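You operate a simulated robot arm through the tools that you are given. There is no shell and no other tool.

The job below is to be done with a simulated robot arm. You get a single attempt, and the scene is never put back.

TASK
Scan the blue block and drop it in the sorting cell with its code.
Fine: shut the scanner drawer to scan, and again at the end; the other blocks stay where they lie.

Only the result counts: the job must be done as asked and must still hold three seconds after the hand-in. Knocking over, shifting, dropping, spilling or breaking anything else fails it.

THE ROBOT
A 7-joint arm with a fingered hand, fixed in place. Base frame: the origin is on the floor under the middle of its stand, x ahead of it, y to its left, z up; the work surface is at about z = 0.8. Units: m, rad, N and s.
With the tool pointing down near the work surface it reaches from about 0.32 to 0.7 m from the base axis. Its first joint turns from -1.204 to 3.002 rad. Payload 3.4 kg.
The TCP is the grasp point between the finger pads, 0.025 m short of the fingertips. In the tool frame z runs along the fingers and y along their closing line. The gripper opens to 0.088 m; its body begins 0.029 m behind the TCP. The gripper is a hand of 4 fingers: y runs from the thumb to the fingers, the wrist lies at [-0.013, -0.097, -0.162] in the tool frame, and closing takes about 1.5 s.
Orientation is that of the tool frame in the base frame, as [roll, pitch, yaw] about the fixed x, y, z axes, in that order (R = Rz(yaw) Ry(pitch) Rx(roll)). With the fingers straight down and the wrist toward the robot, the tool's x, y and z point along [0, 1, 0], [1, 0, 0] and [0, 0, -1] of the base frame.

THE INTERFACE
- The arm moves only by the tool servo_tool. Its argument "steps" is a list of rows, each a list of 6 numbers: the shift along the tool's x, y, z in units of 20 mm (1.0 is 20 mm), then the turn, a rotation vector about the tool's x, y, z in units of 8 degrees (1.0 is 8 degrees). In form: [[dx, dy, dz, rx, ry, rz], ...]. A call has 1 to 20 rows; each row shifts and turns the commanded pose from where the row before left it, along the tool's axes as they then stand. "jaw" is the opening in per cent of the stroke, from 0 (shut) to 100 (fully open), set as the call begins (left out, the last holds). A call with a number of a shift or a turn outside -1 to 1 is refused whole. Rows are played at 5 a second. More than 0.05 m and 0.15 rad between two rows, or a gripper value outside its range, and nothing of the call is played. Where a pose cannot be reached the arm comes as near as it can. A force on the tool above 40 N (or 10 N above the force at the start of the call, whichever is more), or a blocked arm, ends the call early, and 0.2 s more pass. The fingers move at their own pace (about 0.108 m/s each) and stop on an object; they squeeze with about 30 N. The grip force told is the motor's: it shows also when the fingers shut on nothing. Time passes only in rows, and 0.2 s behind the last, so rows that do not move let the fingers close. It gives the time, the measured TCP pose, the force on the tool (base axes), the opening and the grip force at its end, in the units of the frame above (readings bear some noise), with the torque about the TCP (base axes, N m) and any sound that the robot's microphone picked up.
- Cameras (640 x 400 px; columns grow to the right, rows downward): "scene" is fixed at [0.2348, 0.66, 1.5227]; the picture's right is [-0.89, -0.46, 0.00], its down [-0.25, 0.49, -0.83] and it looks along [0.38, -0.74, -0.55] (base axes); focal length 376 px, centre (320, 200). "wrist" rides on the gripper at [0.064, -0.083, -0.098] in the tool frame; the picture's right is [-0.62, 0.37, -0.69], its down [-0.71, -0.63, 0.30] and it looks along [-0.32, 0.68, 0.65] (tool axes); focal length 265 px, centre (320, 200). There is no depth. A picture from a camera that has moved, and an enlarged one, comes with that camera's place and axes in the base frame and with its lens. The place of the scene camera against the robot may be out by one fixed shift of up to 0.025 m in any direction.
- camera(camera): a new picture of that camera. It takes no simulated time.
- move_column(by): slides the trunk up (or, below 0, down) by that many m; the arm rides with it, the base frame stays. It gives what a move gives, with no picture.
- finger_targets(index, middle, ring, thumb_bend, thumb_turn): sets how far each is bent, from 0 (flat) to 1 (curled in); at 0.3 the hand is open as for a grip, at 0.7 the pads meet at the TCP. One left out holds its place. A second passes; each finger stops where it meets its share of the squeeze, and holds until it gets a number again. A gripper value or a shape takes the hand back. It gives what a move gives, with no picture; readings hold the bend of each and the force on the fingers (four entries, about 0 where the hand has none), thumb and palm. thumb_turn goes from beside the hand (0) to across from the fingers (1), as for a grip.
- preshape(shape): the hand has 4 fingers and takes this shape, open, in about a second: jaw (thumb against the fingers, like two jaws); tri (thumb and two fingers); tip (a fingertip pinch); poke (one finger out to press); point (the index stretched); flat (the hand flat); cup (the hand cupped); fist (a fist). The gripper value then closes the fingers along that shape, each until it touches; the sizes above hold for jaw. It gives what a move gives, with no picture.
- zoom(camera, box): a new picture of the part [left, top, right, bottom] of that camera's present view, enlarged. It takes no simulated time.
- job_done(): hands the job in; it is judged then, once.

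Places have to be worked out from the pictures, the camera data and where the tool is seen. Open the gripper and draw the arm clear of the work before you hand the job in, unless the task says otherwise.

The tools are called by a JSON object that holds its "api" and its "payload". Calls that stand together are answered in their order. servo_tool: Moves the arm, as the interface text tells. Its arguments: {"type":"object","properties":{"steps":{"type":"array","items":{"type":"array","items":{"type":"number"}}},"jaw":{"type":"number"}},"required":["steps"]} The other tools are called the same way: move_column (by) moves the trunk up or down; preshape (shape) gives the hand a shape; finger_targets (index, middle, ring, thumb_bend, thumb_turn) moves the fingers one by one; camera (camera) takes a picture; zoom (camera, box) takes an enlarged picture of a part of a camera's view; job_done () hands the job in.

At the start:

```text
time_s: 0.0
tcp_pos: [0.3921, -0.129, 1.2191]
tool_rot: [3.141, 0.001, 1.571]
force: [-0.5, -0.7, 1.1]
torque: [-0.03, -0.01, -0.01]
opening: 0.0875
grip_force: 0.2
shape: jaw
bend: [0.3, 0.3, 0.3, 0.3, 0.98]
finger forces: [0.0, 0.1, 0.1, 0.1, 0.0, 0.1]
trunk travel left (down, up): [-0.75, 0.09]
```

scene: 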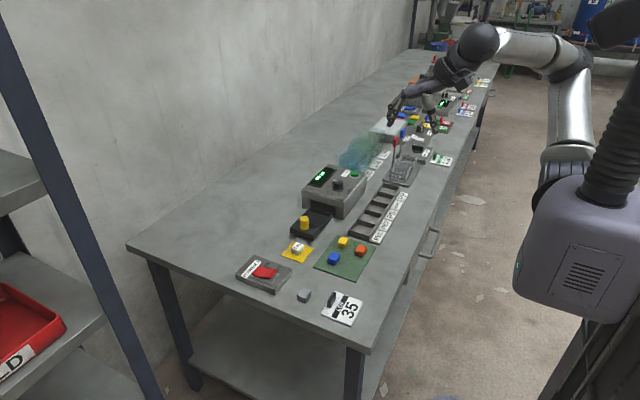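
wrist: 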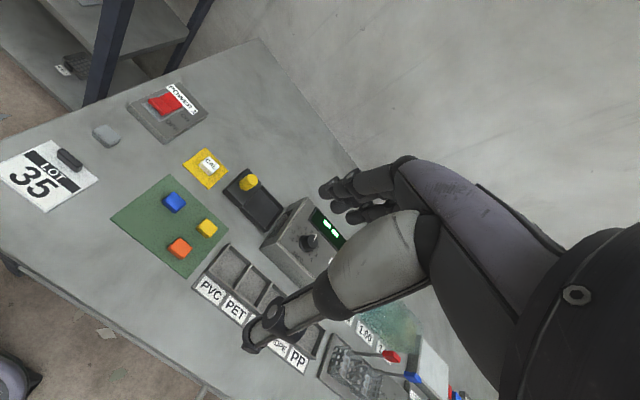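

I start by looking closely at the work area: scanner with drawer, blocks on a green mat, sorting cells and a power switch.

{"api": "zoom", "payload": {"camera": "scene", "box": [220, 140, 420, 340]}}

{"api": "zoom", "payload": {"camera": "wrist", "box": [80, 80, 400, 280]}}

{"api": "zoom", "payload": {"camera": "wrist", "box": [180, 230, 500, 400]}}

```text
2.00 times, centred on (320, 240) of scene
camera zoom: at [0.2348, 0.66, 1.5227], right [-0.89, -0.46, 0.0], down [-0.25, 0.49, -0.83], along [0.38, -0.74, -0.55], focal length 752 px, centre (320, 120)
```

zoom: 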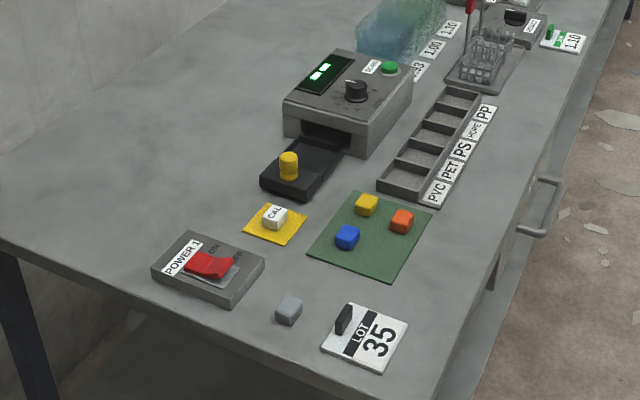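

```text
2.00 times, centred on (240, 180) of wrist
camera zoom: at [0.3089, -0.0647, 1.3193], right [0.37, -0.62, 0.69], down [-0.63, -0.71, -0.3], along [0.68, -0.32, -0.65], focal length 531 px, centre (480, 240)
```

zoom: 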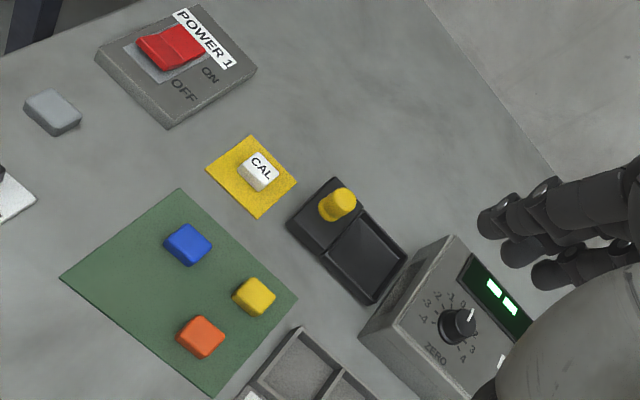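

```text
2.00 times, centred on (340, 315) of wrist
camera zoom: at [0.3089, -0.0647, 1.3193], right [0.37, -0.62, 0.69], down [-0.63, -0.71, -0.3], along [0.68, -0.32, -0.65], focal length 531 px, centre (280, -30)
```

zoom: 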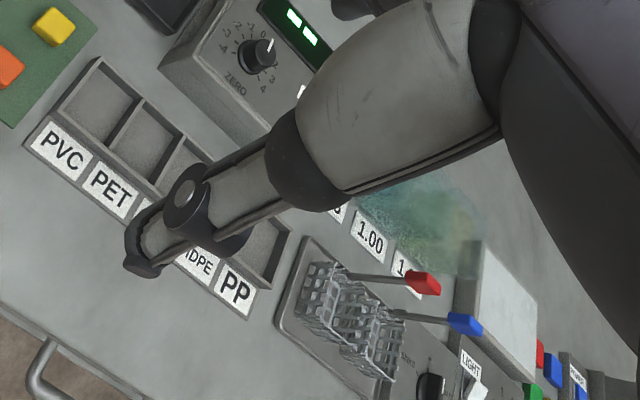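

The scanner has a display, a ZERO dial and a green button. I zoom further to read the labels and the drawer.

{"api": "zoom", "payload": {"camera": "scene", "box": [285, 155, 375, 245]}}

{"api": "zoom", "payload": {"camera": "scene", "box": [340, 130, 420, 250]}}

{"api": "zoom", "payload": {"camera": "scene", "box": [225, 225, 385, 335]}}

{"api": "zoom", "payload": {"camera": "wrist", "box": [220, 160, 350, 290]}}

{"api": "zoom", "payload": {"camera": "scene", "box": [380, 60, 500, 160]}}

```text
4.44 times, centred on (330, 200) of scene
camera zoom: at [0.2348, 0.66, 1.5227], right [-0.89, -0.46, 0.0], down [-0.25, 0.49, -0.83], along [0.38, -0.74, -0.55], focal length 1671 px, centre (276, 200)
```

zoom: 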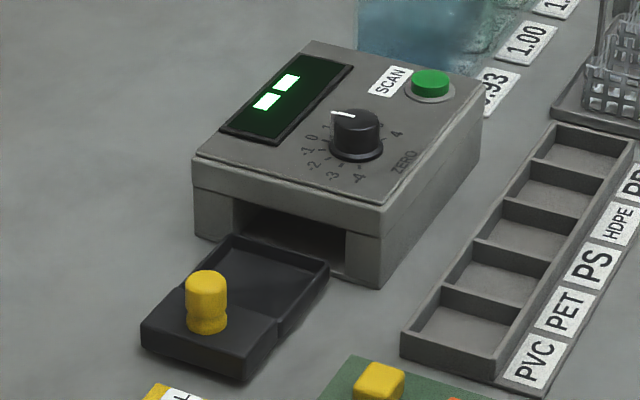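

```text
3.33 times, centred on (380, 190) of scene
camera zoom: at [0.2348, 0.66, 1.5227], right [-0.89, -0.46, 0.0], down [-0.25, 0.49, -0.83], along [0.38, -0.74, -0.55], focal length 1253 px, centre (120, 233)
```

zoom: 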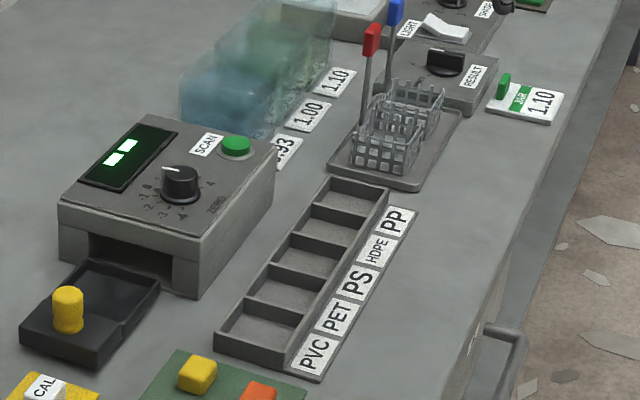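

```text
3.64 times, centred on (305, 280) of scene
camera zoom: at [0.2348, 0.66, 1.5227], right [-0.89, -0.46, 0.0], down [-0.25, 0.49, -0.83], along [0.38, -0.74, -0.55], focal length 1367 px, centre (374, -91)
```

zoom: 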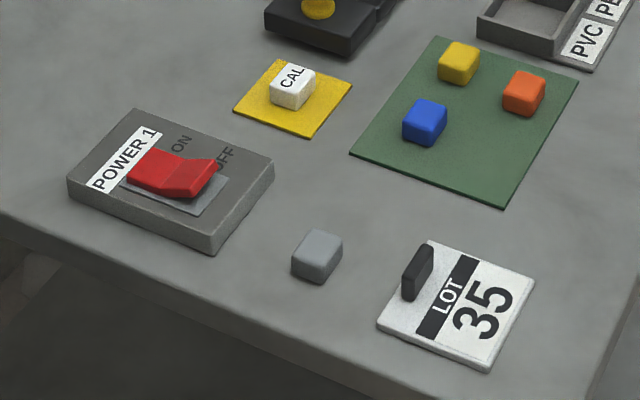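

```text
3.08 times, centred on (285, 225) of wrist
camera zoom: at [0.3089, -0.0647, 1.3193], right [0.37, -0.62, 0.69], down [-0.63, -0.71, -0.3], along [0.68, -0.32, -0.65], focal length 817 px, centre (428, 123)
```

zoom: 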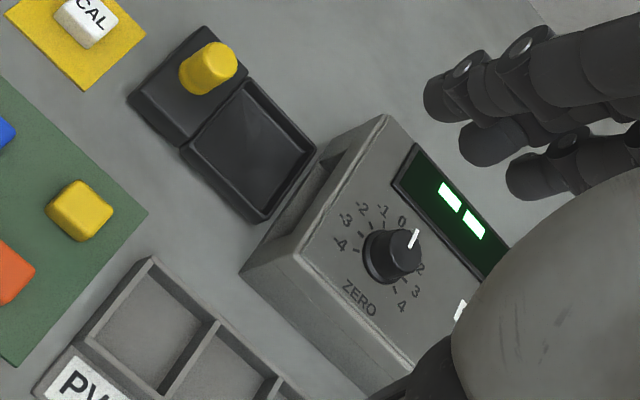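

```text
4.00 times, centred on (440, 110) of scene
camera zoom: at [0.2348, 0.66, 1.5227], right [-0.89, -0.46, 0.0], down [-0.25, 0.49, -0.83], along [0.38, -0.74, -0.55], focal length 1504 px, centre (-160, 560)
```

zoom: 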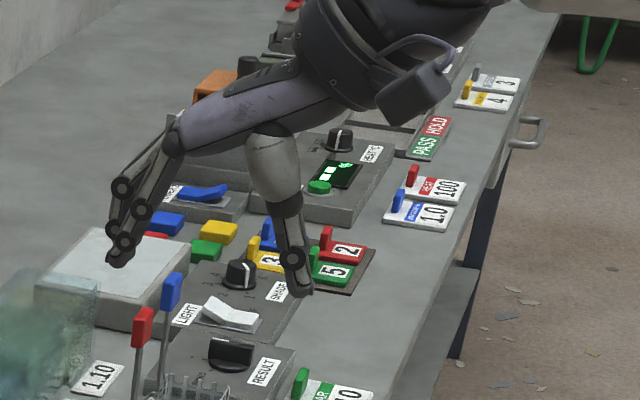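

The ZERO dial stands near +1 and the display shows "--". From the wrist view I judge blue at about (0.537, -0.057), CAL (0.646, -0.046), drawer knob (0.67, -0.12), tray (0.67, -0.19). I move above the blue block, keeping z at about 0.95, for a closer look.

{"api": "servo_tool", "payload": {"steps": [[0.257, 0.518, 0.96, 0, 0, 0], [0.257, 0.518, 0.96, 0, 0, 0], [0.257, 0.518, 0.96, 0, 0, 0], [0.257, 0.518, 0.96, 0, 0, 0], [0.257, 0.518, 0.96, 0, 0, 0], [0.257, 0.518, 0.96, 0, 0, 0], [0.257, 0.518, 0.96, 0, 0, 0], [0.257, 0.518, 0.96, 0, 0, 0], [0.257, 0.518, 0.96, 0, 0, 0], [0.257, 0.518, 0.96, 0, 0, 0], [0.257, 0.518, 0.96, 0, 0, 0], [0.257, 0.518, 0.96, 0, 0, 0], [0.257, 0.518, 0.96, 0, 0, 0], [0.257, 0.518, 0.96, 0, 0, 0], [0, 0, 0, 0, 0, 0], [0, 0, 0, 0, 0, 0]], "jaw": 100}}

{"api": "camera", "payload": {"camera": "wrist"}}

{"api": "camera", "payload": {"camera": "scene"}}

```text
time_s: 3.4
tcp_pos: [0.5392, -0.0575, 0.9512]
tool_rot: [3.14, 0.0, 1.571]
force: [-0.3, 0.7, 0.4]
torque: [-0.02, 0.01, 0.03]
opening: 0.0874
grip_force: 0.1
shape: jaw
bend: [0.3, 0.3, 0.3, 0.3, 0.98]
finger forces: [0.1, 0.0, 0.0, 0.0, 0.0, 0.0]
trunk travel left (down, up): [-0.75, 0.09]
```

```text
taken
camera wrist: at [0.4557, 0.0068, 1.0501], right [0.37, -0.62, 0.69], down [-0.63, -0.71, -0.3], along [0.68, -0.32, -0.65], focal length 265 px, centre (320, 200)
```

wrist: 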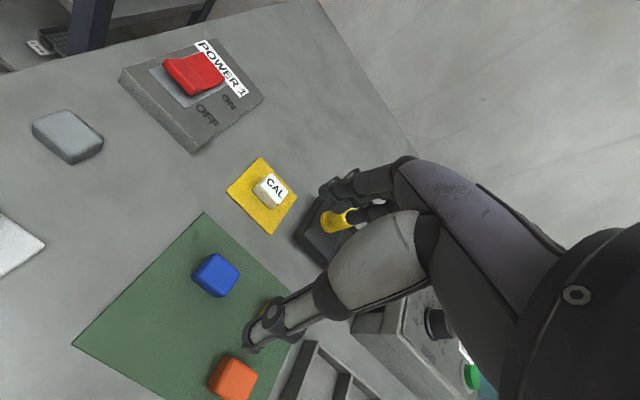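

```text
taken
```

scene: 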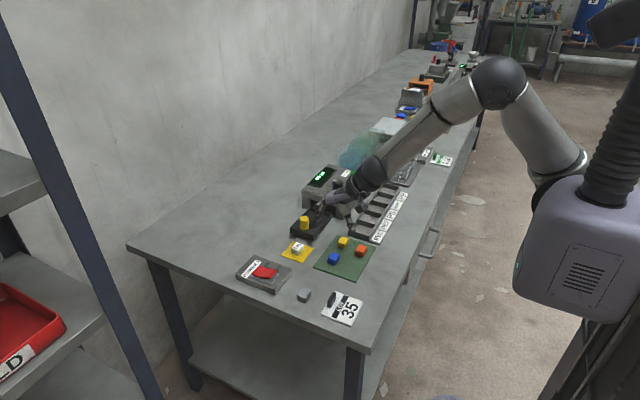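

Blue lies nearly straight below the TCP. I zoom in for its orientation and size before choosing the hand shape.

{"api": "zoom", "payload": {"camera": "wrist", "box": [150, 210, 290, 350]}}

{"api": "zoom", "payload": {"camera": "scene", "box": [280, 180, 400, 290]}}

```text
2.86 times, centred on (220, 280) of wrist
camera zoom: at [0.4557, 0.0068, 1.0501], right [0.37, -0.62, 0.69], down [-0.63, -0.71, -0.3], along [0.68, -0.32, -0.65], focal length 758 px, centre (606, -29)
```

zoom: 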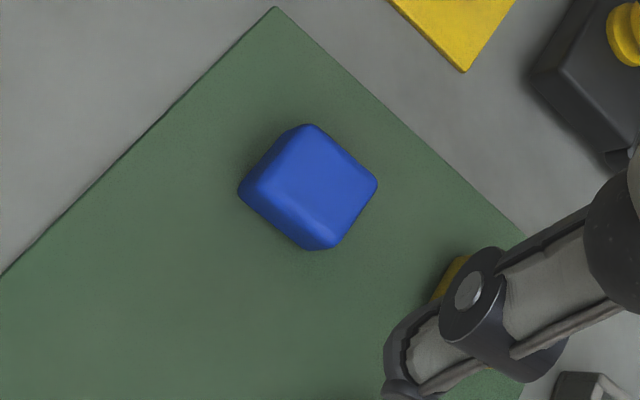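

```text
3.64 times, centred on (340, 235) of scene
camera zoom: at [0.2348, 0.66, 1.5227], right [-0.89, -0.46, 0.0], down [-0.25, 0.49, -0.83], along [0.38, -0.74, -0.55], focal length 1367 px, centre (247, 73)
```

zoom: 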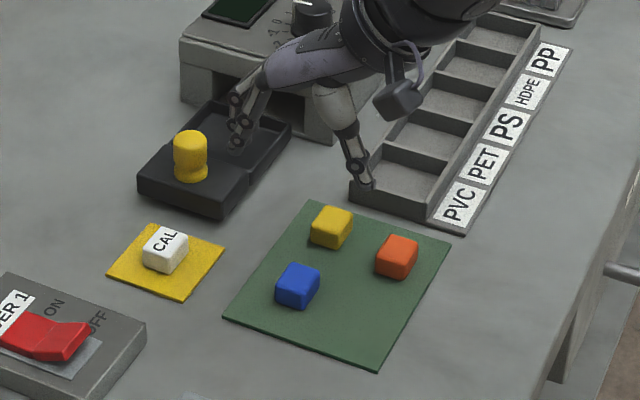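

The block is axis-aligned, about 30 mm wide, with neighbours about 75 mm away. I descend straight to about z = 0.86 and check the finger clearance.

{"api": "servo_tool", "payload": {"steps": [[0, 0, 0.9, 0, 0, 0], [0, 0, 0.9, 0, 0, 0], [0, 0, 0.9, 0, 0, 0], [0, 0, 0.9, 0, 0, 0], [0, 0, 0.9, 0, 0, 0], [0, 0, 0, 0, 0, 0]]}}

{"api": "camera", "payload": {"camera": "wrist"}}

{"api": "zoom", "payload": {"camera": "scene", "box": [280, 180, 400, 290]}}

```text
time_s: 4.8
tcp_pos: [0.5383, -0.0613, 0.8606]
tool_rot: [-3.14, -0.014, 1.557]
force: [-0.2, 0.7, -0.1]
torque: [0.01, 0.0, 0.02]
opening: 0.0876
grip_force: 0.1
shape: jaw
bend: [0.3, 0.3, 0.3, 0.3, 0.98]
finger forces: [0.0, 0.1, 0.1, 0.0, 0.0, 0.1]
trunk travel left (down, up): [-0.75, 0.09]
```

```text
taken
camera wrist: at [0.4564, 0.003, 0.9617], right [0.36, -0.64, 0.68], down [-0.64, -0.7, -0.31], along [0.68, -0.33, -0.66], focal length 265 px, centre (320, 200)
```

wrist: 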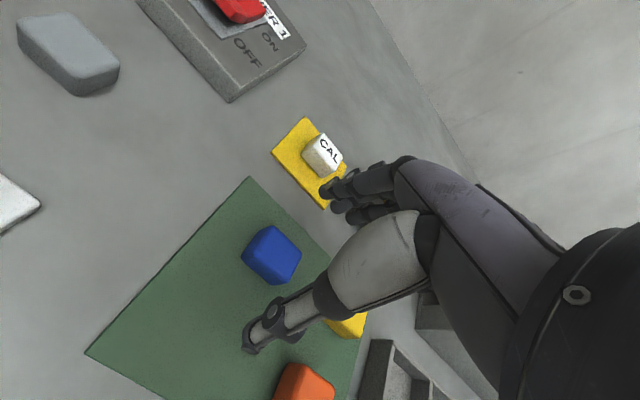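

```text
3.64 times, centred on (340, 235) of scene
camera zoom: at [0.2348, 0.66, 1.5227], right [-0.89, -0.46, 0.0], down [-0.25, 0.49, -0.83], along [0.38, -0.74, -0.55], focal length 1367 px, centre (247, 73)
```

zoom: 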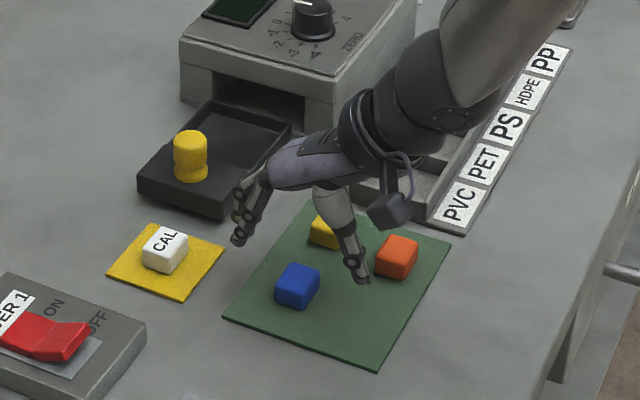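

The TCP is over the block within a couple of mm but the pose shows a slight tilt and y drift; I let it settle to see whether it is lag or a joint limit.

{"api": "servo_tool", "payload": {"steps": [[0, 0, 0, 0, 0, 0], [0, 0, 0, 0, 0, 0], [0, 0, 0, 0, 0, 0]]}}

```text
time_s: 5.6
tcp_pos: [0.5391, -0.0623, 0.8618]
tool_rot: [-3.138, -0.012, 1.553]
force: [0.5, 0.1, 0.1]
torque: [0.01, 0.0, 0.01]
opening: 0.0878
grip_force: 0.0
shape: jaw
bend: [0.3, 0.3, 0.3, 0.3, 0.98]
finger forces: [0.0, 0.0, 0.0, 0.0, 0.0, 0.0]
trunk travel left (down, up): [-0.75, 0.09]
```

It is a joint limit rather than lag. I raise the tool 0.1 m and lower the trunk by the same amount, to put the arm into a more comfortable configuration.

{"api": "servo_tool", "payload": {"steps": [[0, 0, -1, 0, 0, 0], [0, 0, -1, 0, 0, 0], [0, 0, -1, 0, 0, 0], [0, 0, -1, 0, 0, 0], [0, 0, -1, 0, 0, 0], [0, 0, 0, 0, 0, 0]]}}

{"api": "move_column", "payload": {"by": -0.1}}

```text
time_s: 7.0
tcp_pos: [0.538, -0.0581, 0.9609]
tool_rot: [-3.14, 0.0, 1.573]
force: [-0.1, -0.4, -0.2]
torque: [0.0, -0.03, -0.03]
opening: 0.0876
grip_force: 0.1
shape: jaw
bend: [0.3, 0.3, 0.3, 0.3, 0.98]
finger forces: [0.0, 0.0, 0.1, 0.0, 0.0, 0.0]
trunk travel left (down, up): [-0.75, 0.09]
```

```text
time_s: 8.3
tcp_pos: [0.5373, -0.0572, 0.8617]
tool_rot: [-3.14, 0.0, 1.57]
force: [1.2, 0.0, 1.1]
torque: [-0.03, -0.06, 0.01]
opening: 0.0877
grip_force: 0.1
shape: jaw
bend: [0.3, 0.3, 0.3, 0.3, 0.98]
finger forces: [0.0, 0.0, 0.1, 0.0, 0.1, 0.1]
trunk travel left (down, up): [-0.65, 0.19]
```

The pose is exact now. I gain a little more margin with another 0.06 m of trunk lowering before the final descent.

{"api": "servo_tool", "payload": {"steps": [[0.0, 0.05, -1, 0, 0, 0], [0, 0.05, -1, 0, 0, 0], [0, 0, -1, 0, 0, 0], [0, 0, 0, 0, 0, 0]]}}

{"api": "move_column", "payload": {"by": -0.06}}

{"api": "servo_tool", "payload": {"steps": [[0, 0, 0.5, 0, 0, 0], [0, 0, 0.5, 0, 0, 0], [0, 0, 0.4, 0, 0, 0], [0, 0, 0, 0, 0, 0]]}}

{"api": "camera", "payload": {"camera": "wrist"}}

{"api": "zoom", "payload": {"camera": "scene", "box": [280, 180, 400, 290]}}

```text
time_s: 9.3
tcp_pos: [0.5378, -0.0587, 0.9223]
tool_rot: [-3.141, 0.0, 1.571]
force: [0.7, -0.5, 0.2]
torque: [-0.02, -0.01, -0.02]
opening: 0.0879
grip_force: 0.1
shape: jaw
bend: [0.3, 0.3, 0.3, 0.3, 0.98]
finger forces: [0.0, 0.0, 0.1, 0.0, 0.0, 0.0]
trunk travel left (down, up): [-0.65, 0.19]
```

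```text
time_s: 10.3
tcp_pos: [0.5382, -0.0584, 0.8617]
tool_rot: [-3.142, 0.0, 1.571]
force: [0.3, -0.1, 0.2]
torque: [-0.03, 0.01, -0.04]
opening: 0.0877
grip_force: 0.0
shape: jaw
bend: [0.3, 0.3, 0.3, 0.3, 0.98]
finger forces: [0.1, 0.0, 0.0, 0.0, 0.1, 0.1]
trunk travel left (down, up): [-0.59, 0.25]
```

```text
time_s: 11.3
tcp_pos: [0.5378, -0.0572, 0.8337]
tool_rot: [3.141, 0.0, 1.57]
force: [0.2, -1.0, -0.9]
torque: [-0.02, -0.02, 0.0]
opening: 0.0875
grip_force: 0.0
shape: jaw
bend: [0.3, 0.3, 0.3, 0.3, 0.98]
finger forces: [0.1, 0.1, 0.0, 0.0, 0.0, 0.0]
trunk travel left (down, up): [-0.59, 0.25]
```

```text
taken
camera wrist: at [0.4546, 0.0069, 0.9318], right [0.37, -0.62, 0.69], down [-0.63, -0.71, -0.3], along [0.68, -0.32, -0.65], focal length 265 px, centre (320, 200)
```

wrist: 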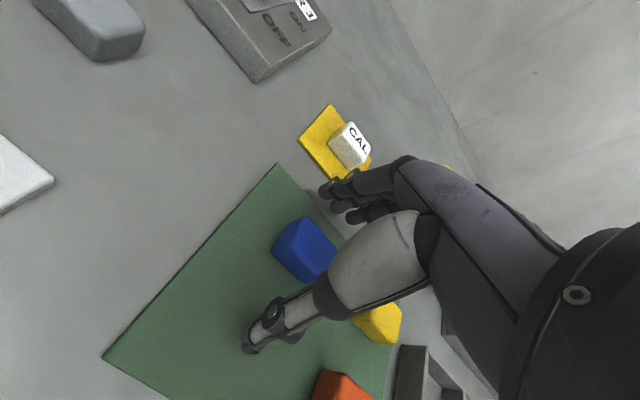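

```text
3.64 times, centred on (340, 235) of scene
camera zoom: at [0.2348, 0.66, 1.5227], right [-0.89, -0.46, 0.0], down [-0.25, 0.49, -0.83], along [0.38, -0.74, -0.55], focal length 1367 px, centre (247, 73)
```

zoom: 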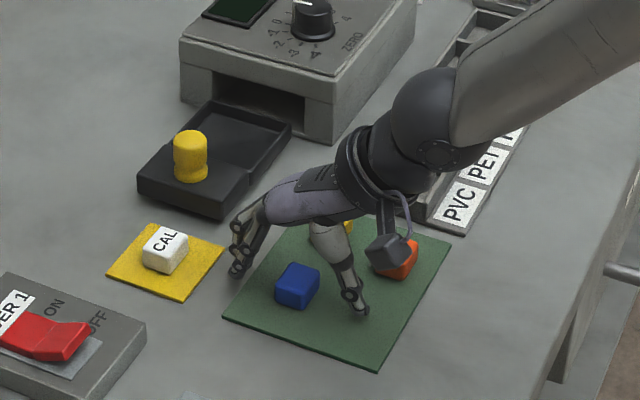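

Thumb and fingers straddle the blue block with clearance to the neighbours. I close the jaw on it.

{"api": "servo_tool", "payload": {"steps": [[0, 0, 0, 0, 0, 0], [0, 0, 0, 0, 0, 0], [0, 0, 0, 0, 0, 0], [0, 0, 0, 0, 0, 0], [0, 0, 0, 0, 0, 0], [0, 0, 0, 0, 0, 0], [0, 0, 0, 0, 0, 0], [0, 0, 0, 0, 0, 0], [0, 0, 0, 0, 0, 0]], "jaw": 0}}

{"api": "camera", "payload": {"camera": "wrist"}}

{"api": "zoom", "payload": {"camera": "scene", "box": [280, 180, 400, 290]}}

```text
time_s: 13.3
tcp_pos: [0.5374, -0.0585, 0.8336]
tool_rot: [3.141, 0.001, 1.573]
force: [-0.2, 0.4, -1.5]
torque: [0.0, -0.04, -0.03]
opening: 0.021
grip_force: 30.2
shape: jaw
bend: [0.74, 0.56, 0.72, 0.75, 1.0]
finger forces: [16.8, 8.8, 0.8, 0.0, 26.2, 0.0]
trunk travel left (down, up): [-0.59, 0.25]
```

```text
taken
camera wrist: at [0.4546, 0.007, 0.9318], right [0.37, -0.62, 0.69], down [-0.63, -0.71, -0.3], along [0.68, -0.32, -0.65], focal length 265 px, centre (320, 200)
```

wrist: 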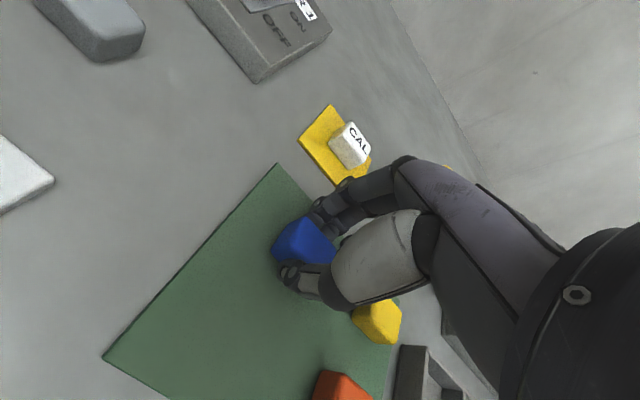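

```text
3.64 times, centred on (340, 235) of scene
camera zoom: at [0.2348, 0.66, 1.5227], right [-0.89, -0.46, 0.0], down [-0.25, 0.49, -0.83], along [0.38, -0.74, -0.55], focal length 1367 px, centre (247, 73)
```

zoom: 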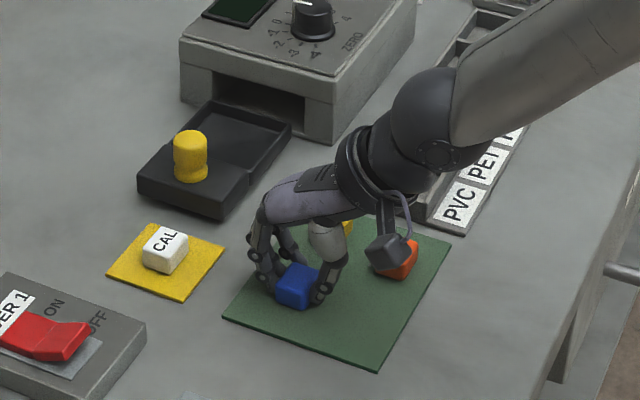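

Grip is firm (30 N, index, middle and thumb). I lift it 0.1 m straight up and check.

{"api": "servo_tool", "payload": {"steps": [[0, 0, -0.5, 0, 0, 0], [0, 0, -0.8, 0, 0, 0], [0, 0, -1, 0, 0, 0], [0, 0, -1, 0, 0, 0], [0, 0, -1, 0, 0, 0], [0, 0, -0.7, 0, 0, 0], [0, 0, 0, 0, 0, 0]]}}

{"api": "camera", "payload": {"camera": "wrist"}}

{"api": "zoom", "payload": {"camera": "scene", "box": [280, 180, 400, 290]}}

```text
time_s: 14.9
tcp_pos: [0.5396, -0.0585, 0.9329]
tool_rot: [3.141, 0.0, 1.571]
force: [-0.9, 0.2, -0.7]
torque: [0.0, 0.0, -0.05]
opening: 0.0209
grip_force: 29.9
shape: jaw
bend: [0.74, 0.56, 0.72, 0.75, 1.0]
finger forces: [16.9, 8.7, 1.0, 0.1, 26.1, 0.1]
trunk travel left (down, up): [-0.59, 0.25]
```

```text
taken
camera wrist: at [0.4549, 0.0058, 1.032], right [0.37, -0.62, 0.69], down [-0.63, -0.71, -0.3], along [0.68, -0.32, -0.65], focal length 265 px, centre (320, 200)
```

wrist: 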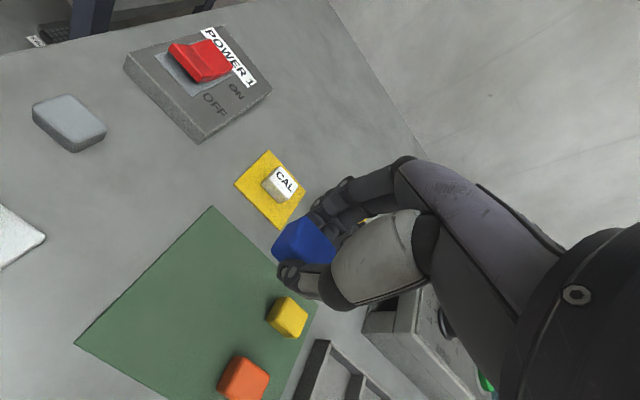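

```text
3.64 times, centred on (340, 235) of scene
camera zoom: at [0.2348, 0.66, 1.5227], right [-0.89, -0.46, 0.0], down [-0.25, 0.49, -0.83], along [0.38, -0.74, -0.55], focal length 1367 px, centre (247, 73)
```

zoom: 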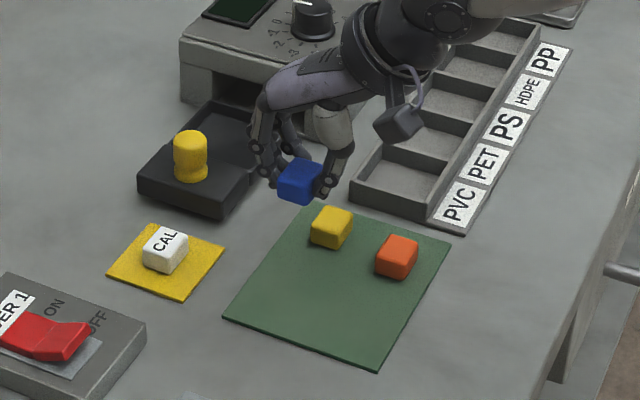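

The block is held cleanly, the mat blocks are untouched. I move over the open drawer tray, estimated centre (0.662, -0.190), staying at z ≈ 0.935.

{"api": "servo_tool", "payload": {"steps": [[-0.5, 0.75, 0, 0, 0, 0], [-0.8, 0.8, 0, 0, 0, 0], [-0.9, 0.8, 0, 0, 0, 0], [-0.9, 0.8, 0, 0, 0, 0], [-0.9, 0.8, 0, 0, 0, 0], [-0.9, 0.8, 0, 0, 0, 0], [-0.9, 0.8, 0, 0, 0, 0], [-0.8, 0.55, 0, 0, 0, 0], [0, 0, 0, 0, 0, 0], [0, 0, 0, 0, 0, 0]]}}

{"api": "camera", "payload": {"camera": "wrist"}}

{"api": "zoom", "payload": {"camera": "scene", "box": [280, 150, 400, 260]}}

```text
time_s: 17.1
tcp_pos: [0.6612, -0.19, 0.9335]
tool_rot: [3.14, 0.0, 1.572]
force: [0.2, -0.1, 0.5]
torque: [0.03, 0.01, -0.01]
opening: 0.0214
grip_force: 29.9
shape: jaw
bend: [0.74, 0.56, 0.72, 0.75, 1.0]
finger forces: [17.0, 8.8, 0.7, 0.0, 26.2, 0.0]
trunk travel left (down, up): [-0.59, 0.25]
```

```text
taken
camera wrist: at [0.577, -0.1256, 1.0321], right [0.37, -0.62, 0.69], down [-0.63, -0.71, -0.3], along [0.68, -0.32, -0.65], focal length 265 px, centre (320, 200)
```

wrist: 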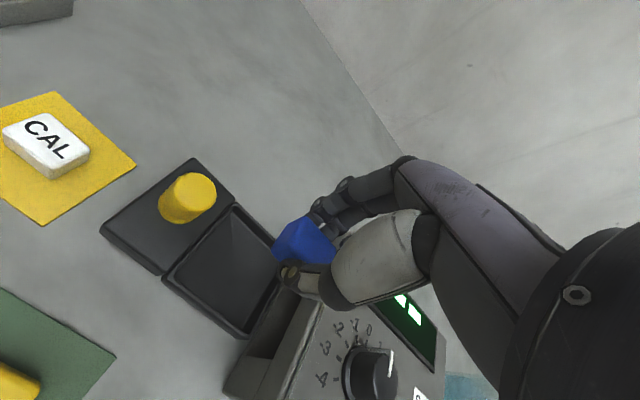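

```text
3.64 times, centred on (340, 205) of scene
camera zoom: at [0.2348, 0.66, 1.5227], right [-0.89, -0.46, 0.0], down [-0.25, 0.49, -0.83], along [0.38, -0.74, -0.55], focal length 1367 px, centre (247, 182)
```

zoom: 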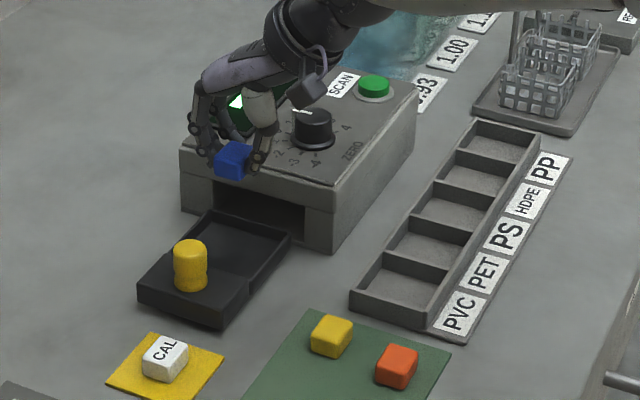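

The held block hangs over the tray; refined tray centre is (0.665, -0.193), inner rim ±0.037. I lower to TCP z ≈ 0.848, which keeps the palm above the scanner top (~0.87) and in front of its face.

{"api": "servo_tool", "payload": {"steps": [[0, 0.15, 0.8, 0, 0, 0], [0, 0, 0.9, 0, 0, 0], [0, 0, 0.9, 0, 0, 0], [0, 0, 0.8, 0, 0, 0], [0, 0, 0.5, 0, 0, 0], [0, 0, 0.35, 0, 0, 0], [0, 0, 0, 0, 0, 0]]}}

{"api": "camera", "payload": {"camera": "wrist"}}

{"api": "zoom", "payload": {"camera": "scene", "box": [280, 150, 400, 260]}}

```text
time_s: 18.7
tcp_pos: [0.6637, -0.1903, 0.8487]
tool_rot: [3.141, -0.001, 1.57]
force: [0.5, 0.4, -0.2]
torque: [-0.02, -0.02, 0.0]
opening: 0.0211
grip_force: 30.0
shape: jaw
bend: [0.74, 0.56, 0.72, 0.75, 1.0]
finger forces: [17.0, 8.8, 0.6, 0.0, 26.3, 0.0]
trunk travel left (down, up): [-0.59, 0.25]
```

```text
taken
camera wrist: at [0.5802, -0.126, 0.9471], right [0.37, -0.62, 0.69], down [-0.63, -0.71, -0.3], along [0.68, -0.32, -0.65], focal length 265 px, centre (320, 200)
```

wrist: 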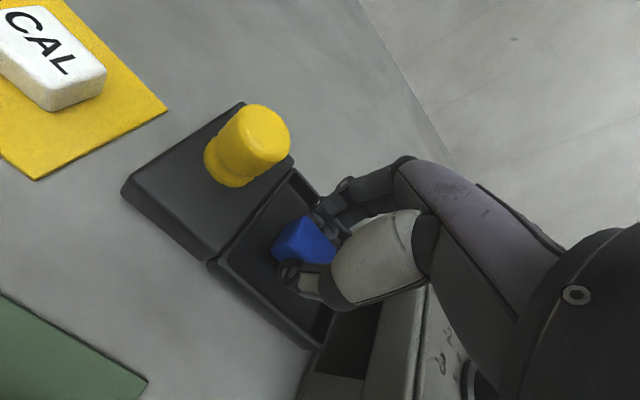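

```text
3.64 times, centred on (340, 205) of scene
camera zoom: at [0.2348, 0.66, 1.5227], right [-0.89, -0.46, 0.0], down [-0.25, 0.49, -0.83], along [0.38, -0.74, -0.55], focal length 1367 px, centre (247, 182)
```

zoom: 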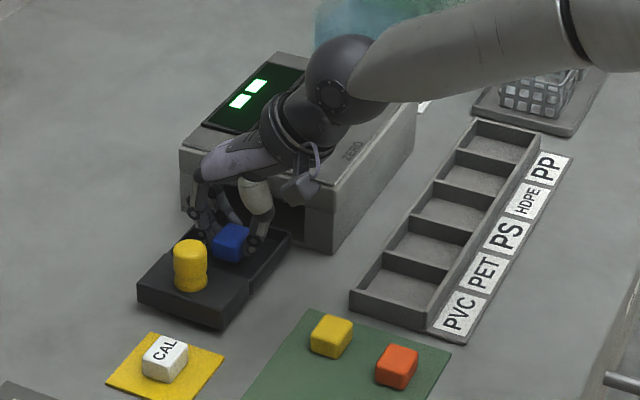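

The block is inside the tray rim just above the floor. I open the jaw part-way so the fingers don't hit the tray walls, then lift.

{"api": "servo_tool", "payload": {"steps": [[0, 0, 0, 0, 0, 0], [0, 0, 0, 0, 0, 0], [0, 0, 0, 0, 0, 0]], "jaw": 52}}

{"api": "camera", "payload": {"camera": "wrist"}}

```text
time_s: 19.5
tcp_pos: [0.6648, -0.1902, 0.8492]
tool_rot: [-3.141, 0.0, 1.571]
force: [0.8, 0.4, 0.7]
torque: [0.03, -0.03, 0.0]
opening: 0.0442
grip_force: 0.1
shape: jaw
bend: [0.74, 0.44, 0.4, 0.7, 1.0]
finger forces: [0.0, 0.1, 0.1, 0.0, 1.2, 0.0]
trunk travel left (down, up): [-0.59, 0.25]
```

```text
taken
camera wrist: at [0.5804, -0.1259, 0.9475], right [0.37, -0.62, 0.69], down [-0.63, -0.71, -0.3], along [0.68, -0.32, -0.65], focal length 265 px, centre (320, 200)
```

wrist: 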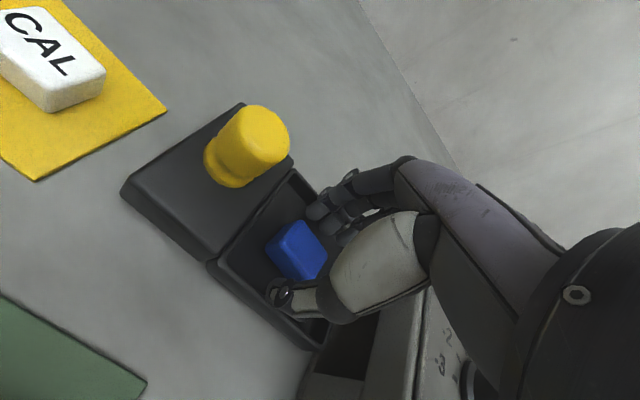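

The block has settled on the tray floor between the fingers. I give the fingers a moment, then lift clear.

{"api": "servo_tool", "payload": {"steps": [[0, 0, 0, 0, 0, 0], [0, 0, 0, 0, 0, 0], [0, 0, -0.5, 0, 0, 0], [0, 0, -0.8, 0, 0, 0], [0, 0, -1, 0, 0, 0], [0, 0, -1, 0, 0, 0], [0, 0, -1, 0, 0, 0], [0, 0, 0, 0, 0, 0]], "jaw": 60}}

{"api": "camera", "payload": {"camera": "wrist"}}

{"api": "zoom", "payload": {"camera": "scene", "box": [280, 150, 400, 260]}}

```text
time_s: 21.3
tcp_pos: [0.664, -0.1916, 0.9343]
tool_rot: [-3.141, 0.001, 1.572]
force: [0.4, -1.1, 0.4]
torque: [0.01, -0.03, 0.0]
opening: 0.0526
grip_force: 0.1
shape: jaw
bend: [0.29, 0.41, 0.37, 0.65, 1.0]
finger forces: [0.0, 0.0, 0.0, 0.0, 0.0, 0.1]
trunk travel left (down, up): [-0.59, 0.25]
```

```text
taken
camera wrist: at [0.5798, -0.1274, 1.0321], right [0.37, -0.62, 0.69], down [-0.63, -0.71, -0.3], along [0.68, -0.32, -0.65], focal length 265 px, centre (320, 200)
```

wrist: 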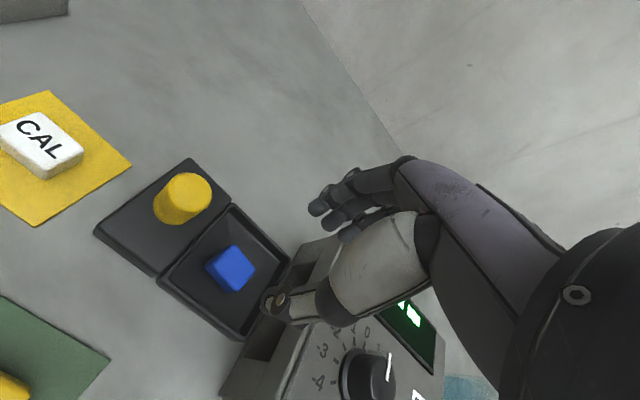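

```text
3.64 times, centred on (340, 205) of scene
camera zoom: at [0.2348, 0.66, 1.5227], right [-0.89, -0.46, 0.0], down [-0.25, 0.49, -0.83], along [0.38, -0.74, -0.55], focal length 1367 px, centre (247, 182)
```

zoom: 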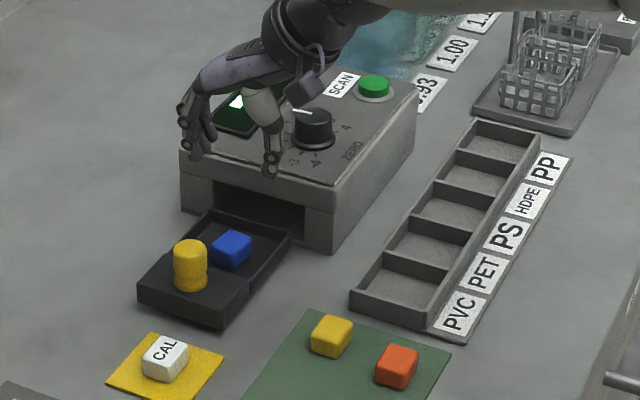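

The blue block sits in the tray. Now I study the hand geometry and the knob (about (0.668, -0.125), z 0.83–0.865) before shutting the drawer.

{"api": "zoom", "payload": {"camera": "scene", "box": [300, 150, 380, 200]}}

{"api": "zoom", "payload": {"camera": "wrist", "box": [80, 130, 400, 330]}}

```text
8.00 times, centred on (340, 175) of scene
camera zoom: at [0.2348, 0.66, 1.5227], right [-0.89, -0.46, 0.0], down [-0.25, 0.49, -0.83], along [0.38, -0.74, -0.55], focal length 3008 px, centre (160, 400)
```

zoom: 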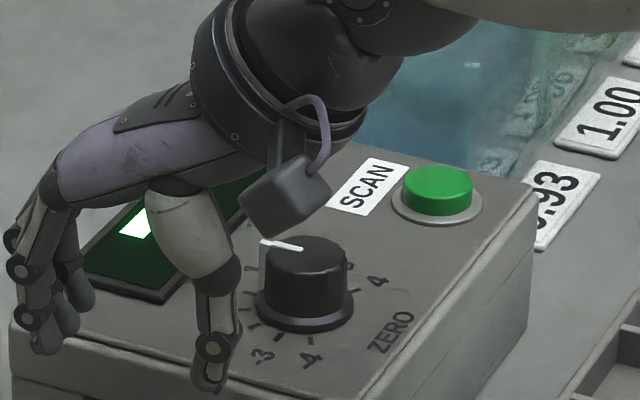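

```text
2.00 times, centred on (240, 230) of wrist
camera zoom: at [0.5798, -0.1274, 1.0321], right [0.37, -0.62, 0.69], down [-0.63, -0.71, -0.3], along [0.68, -0.32, -0.65], focal length 531 px, centre (480, 140)
```

zoom: 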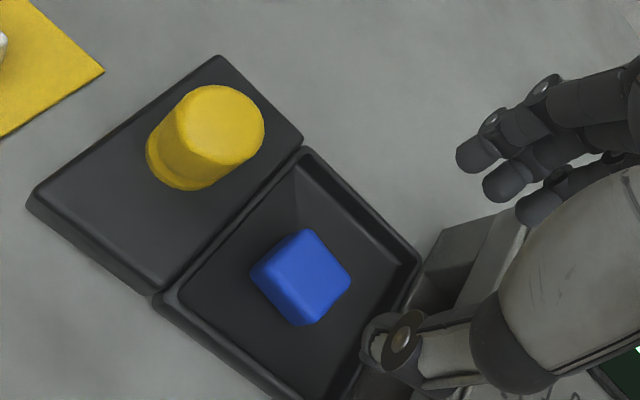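

Ring and middle fingers stick out toward -y and would hit the scanner face when gripping the knob with the drawer shut. I try the "tip" pinch shape (at this safe height) and look at it.

{"api": "preshape", "payload": {"shape": "tip"}}

{"api": "camera", "payload": {"camera": "wrist"}}

{"api": "zoom", "payload": {"camera": "scene", "box": [300, 150, 380, 200]}}

```text
time_s: 22.2
tcp_pos: [0.6638, -0.1921, 0.9327]
tool_rot: [3.141, 0.0, 1.571]
force: [1.0, 0.7, -0.2]
torque: [-0.04, -0.01, 0.03]
opening: 0.0883
grip_force: 0.0
shape: tip
bend: [0.3, 0.98, 0.99, 0.3, 0.98]
finger forces: [0.0, 0.0, 0.0, 0.1, 0.0, 0.0]
trunk travel left (down, up): [-0.59, 0.25]
```

```text
taken
camera wrist: at [0.5798, -0.1274, 1.0319], right [0.37, -0.62, 0.69], down [-0.63, -0.71, -0.3], along [0.68, -0.32, -0.65], focal length 265 px, centre (320, 200)
```

wrist: 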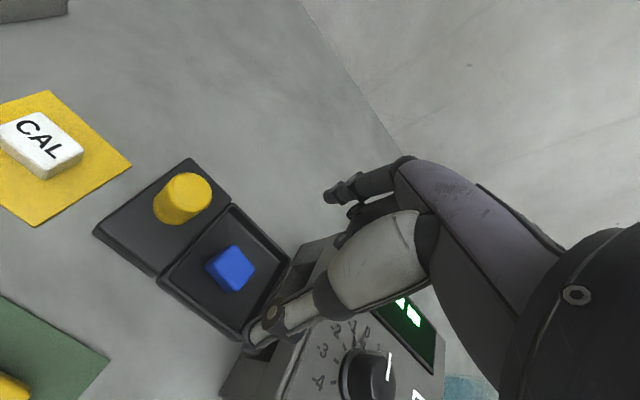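

```text
8.00 times, centred on (340, 175) of scene
camera zoom: at [0.2348, 0.66, 1.5227], right [-0.89, -0.46, 0.0], down [-0.25, 0.49, -0.83], along [0.38, -0.74, -0.55], focal length 3008 px, centre (160, 400)
```

zoom: 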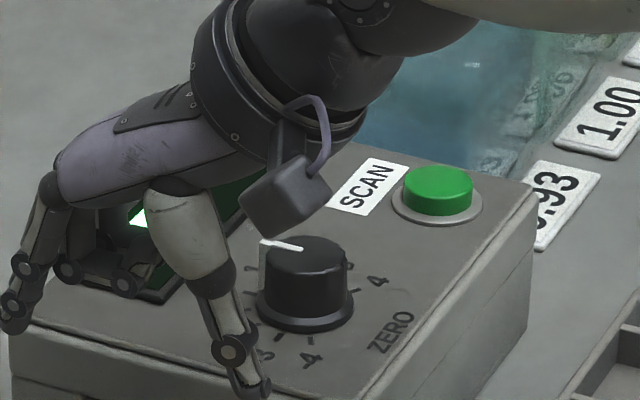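

In "tip" the index and thumb oppose each other at the TCP line with the others curled out of the way. I move over the yellow knob at (0.668, -0.125).

{"api": "servo_tool", "payload": {"steps": [[0.85, 0.05, 0, 0, 0, 0], [0.85, 0.05, 0, 0, 0, 0], [0.85, 0.05, 0, 0, 0, 0], [0.8, 0.05, 0, 0, 0, 0], [0, 0, 0, 0, 0, 0], [0, 0, 0, 0, 0, 0]]}}

{"api": "camera", "payload": {"camera": "wrist"}}

{"api": "zoom", "payload": {"camera": "scene", "box": [280, 150, 400, 260]}}

```text
time_s: 23.6
tcp_pos: [0.6677, -0.1222, 0.9343]
tool_rot: [-3.141, 0.001, 1.57]
force: [-0.5, 0.2, 0.7]
torque: [0.0, -0.03, 0.04]
opening: 0.0882
grip_force: 0.1
shape: tip
bend: [0.3, 0.98, 0.99, 0.3, 0.98]
finger forces: [0.0, 0.0, 0.1, 0.0, 0.1, 0.0]
trunk travel left (down, up): [-0.59, 0.25]
```

```text
taken
camera wrist: at [0.5842, -0.0583, 1.0324], right [0.37, -0.62, 0.69], down [-0.63, -0.71, -0.3], along [0.68, -0.32, -0.65], focal length 265 px, centre (320, 200)
```

wrist: 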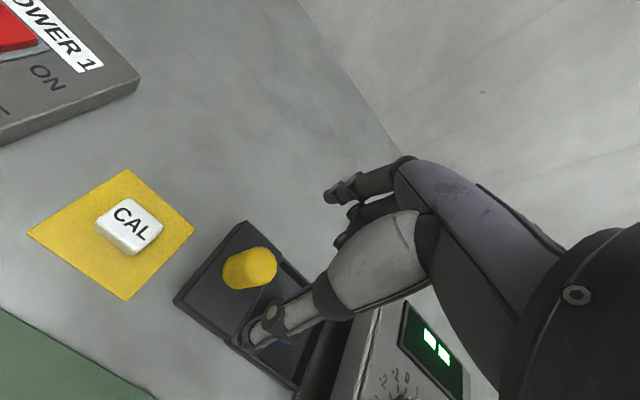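

```text
3.64 times, centred on (340, 205) of scene
camera zoom: at [0.2348, 0.66, 1.5227], right [-0.89, -0.46, 0.0], down [-0.25, 0.49, -0.83], along [0.38, -0.74, -0.55], focal length 1367 px, centre (247, 182)
```

zoom: 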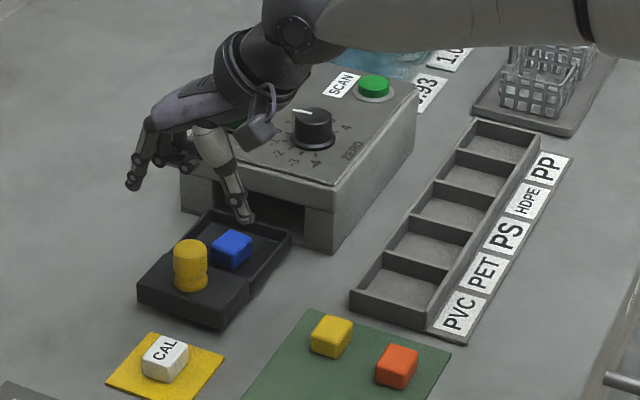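

Knob refined to (0.669, -0.127). I nudge -4 mm in y and descend to TCP z ≈ 0.862 so the fingertips straddle the knob just above the drawer front.

{"api": "servo_tool", "payload": {"steps": [[-0.1, 0.05, 0.8, 0, 0, 0], [-0.1, 0, 0.8, 0, 0, 0], [0, 0, 0.8, 0, 0, 0], [0, 0, 0.7, 0, 0, 0], [0, 0, 0.5, 0, 0, 0], [0, 0, 0, 0, 0, 0]]}}

{"api": "camera", "payload": {"camera": "wrist"}}

{"api": "zoom", "payload": {"camera": "scene", "box": [280, 150, 400, 260]}}

```text
time_s: 25.0
tcp_pos: [0.6669, -0.127, 0.8627]
tool_rot: [3.141, 0.0, 1.57]
force: [-0.6, -0.5, -0.2]
torque: [-0.01, -0.01, 0.03]
opening: 0.0878
grip_force: 0.0
shape: tip
bend: [0.3, 0.98, 0.99, 0.3, 0.98]
finger forces: [0.0, 0.0, 0.1, 0.0, 0.0, 0.0]
trunk travel left (down, up): [-0.59, 0.25]
```

```text
taken
camera wrist: at [0.584, -0.0616, 0.9615], right [0.37, -0.62, 0.69], down [-0.63, -0.71, -0.3], along [0.68, -0.32, -0.65], focal length 265 px, centre (320, 200)
```

wrist: 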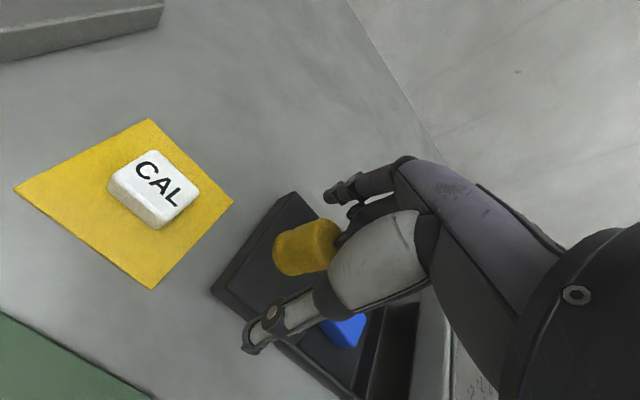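

```text
3.64 times, centred on (340, 205) of scene
camera zoom: at [0.2348, 0.66, 1.5227], right [-0.89, -0.46, 0.0], down [-0.25, 0.49, -0.83], along [0.38, -0.74, -0.55], focal length 1367 px, centre (247, 182)
```

zoom: 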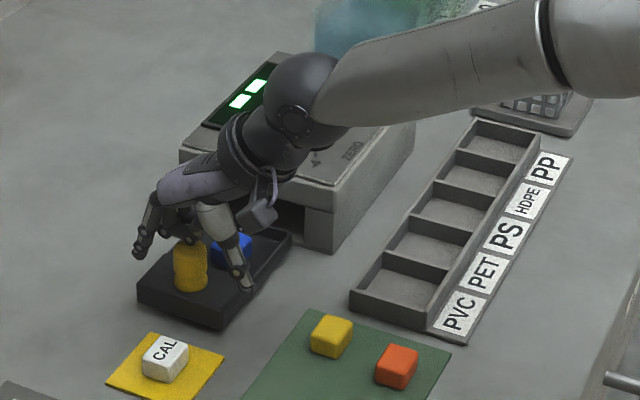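

The knob is between index and thumb, nothing touching yet. I close the pinch.

{"api": "servo_tool", "payload": {"steps": [[0, 0, 0, 0, 0, 0], [0, 0, 0, 0, 0, 0], [0, 0, 0, 0, 0, 0], [0, 0, 0, 0, 0, 0], [0, 0, 0, 0, 0, 0], [0, 0, 0, 0, 0, 0], [0, 0, 0, 0, 0, 0], [0, 0, 0, 0, 0, 0]], "jaw": 0}}

{"api": "camera", "payload": {"camera": "wrist"}}

{"api": "zoom", "payload": {"camera": "scene", "box": [280, 150, 400, 260]}}

```text
time_s: 26.8
tcp_pos: [0.667, -0.125, 0.8633]
tool_rot: [-3.141, 0.0, 1.571]
force: [-2.4, 0.2, -1.2]
torque: [0.0, 0.04, 0.01]
opening: 0.0212
grip_force: 29.4
shape: tip
bend: [0.73, 1.0, 1.0, 0.74, 1.0]
finger forces: [24.8, 0.1, 0.0, 0.1, 26.3, 0.0]
trunk travel left (down, up): [-0.59, 0.25]
```

```text
taken
camera wrist: at [0.584, -0.0616, 0.9614], right [0.37, -0.62, 0.69], down [-0.63, -0.71, -0.3], along [0.68, -0.32, -0.65], focal length 265 px, centre (320, 200)
```

wrist: 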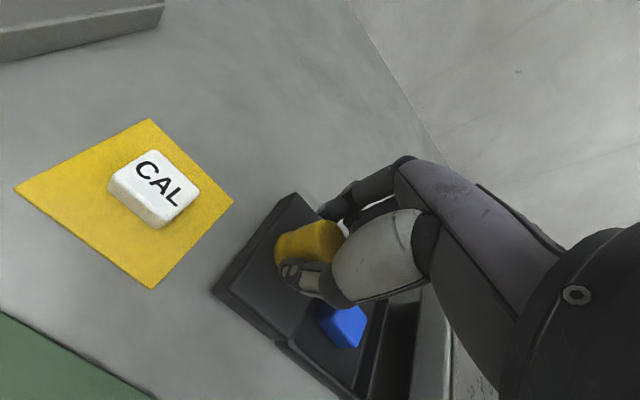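

```text
3.64 times, centred on (340, 205) of scene
camera zoom: at [0.2348, 0.66, 1.5227], right [-0.89, -0.46, 0.0], down [-0.25, 0.49, -0.83], along [0.38, -0.74, -0.55], focal length 1367 px, centre (247, 182)
```

zoom: 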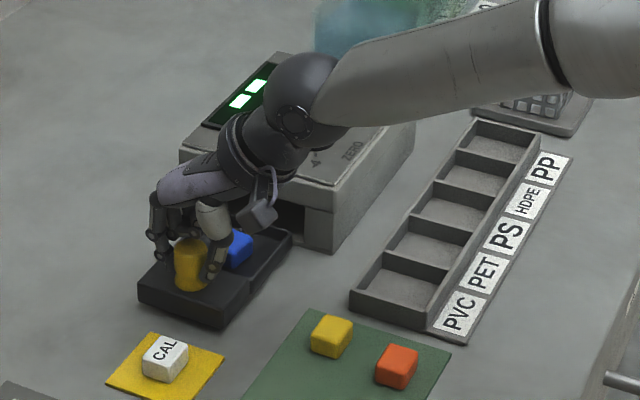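

The knob is firmly pinched. I slide the drawer toward the scanner (-y) slowly, about 80 mm first.

{"api": "servo_tool", "payload": {"steps": [[-0.3, 0, 0, 0, 0, 0], [-0.5, 0, 0, 0, 0, 0], [-0.5, 0, 0, 0, 0, 0], [-0.5, 0, 0, 0, 0, 0], [-0.5, 0, 0, 0, 0, 0], [-0.5, 0, 0, 0, 0, 0], [-0.5, 0, 0, 0, 0, 0], [-0.4, 0, 0, 0, 0, 0], [-0.3, 0, 0, 0, 0, 0], [0, 0, 0, 0, 0, 0]]}}

{"api": "camera", "payload": {"camera": "wrist"}}

{"api": "zoom", "payload": {"camera": "scene", "box": [280, 150, 400, 260]}}

```text
time_s: 29.0
tcp_pos: [0.6673, -0.2079, 0.8628]
tool_rot: [-3.141, -0.001, 1.57]
force: [-6.6, 0.1, -2.1]
torque: [-0.01, 0.15, 0.0]
opening: 0.0209
grip_force: 30.5
shape: tip
bend: [0.73, 1.0, 1.0, 0.74, 1.0]
finger forces: [24.5, 0.1, 0.1, 0.0, 30.5, 0.1]
trunk travel left (down, up): [-0.59, 0.25]
```

```text
taken
camera wrist: at [0.5846, -0.1433, 0.9613], right [0.37, -0.62, 0.69], down [-0.63, -0.71, -0.3], along [0.68, -0.32, -0.65], focal length 265 px, centre (320, 200)
```

wrist: 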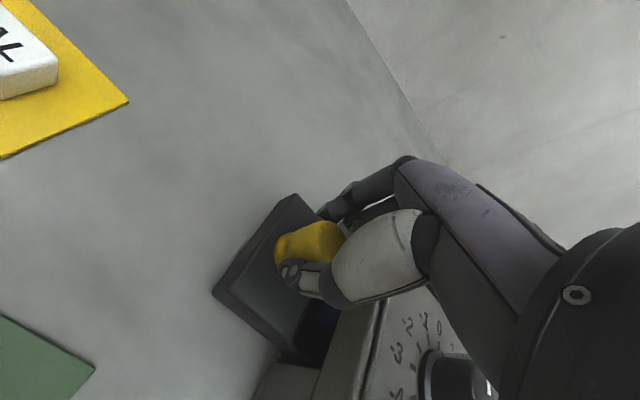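

```text
3.64 times, centred on (340, 205) of scene
camera zoom: at [0.2348, 0.66, 1.5227], right [-0.89, -0.46, 0.0], down [-0.25, 0.49, -0.83], along [0.38, -0.74, -0.55], focal length 1367 px, centre (247, 182)
```

zoom: 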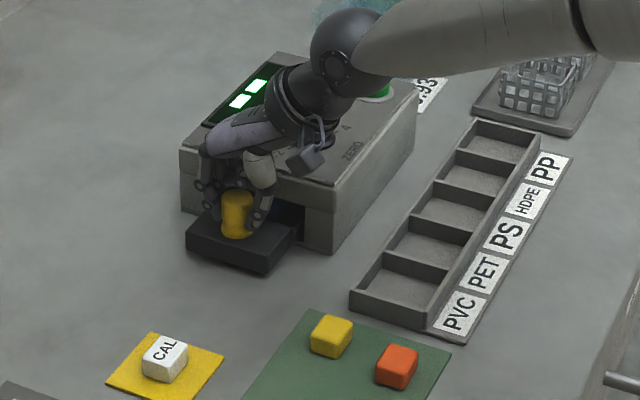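

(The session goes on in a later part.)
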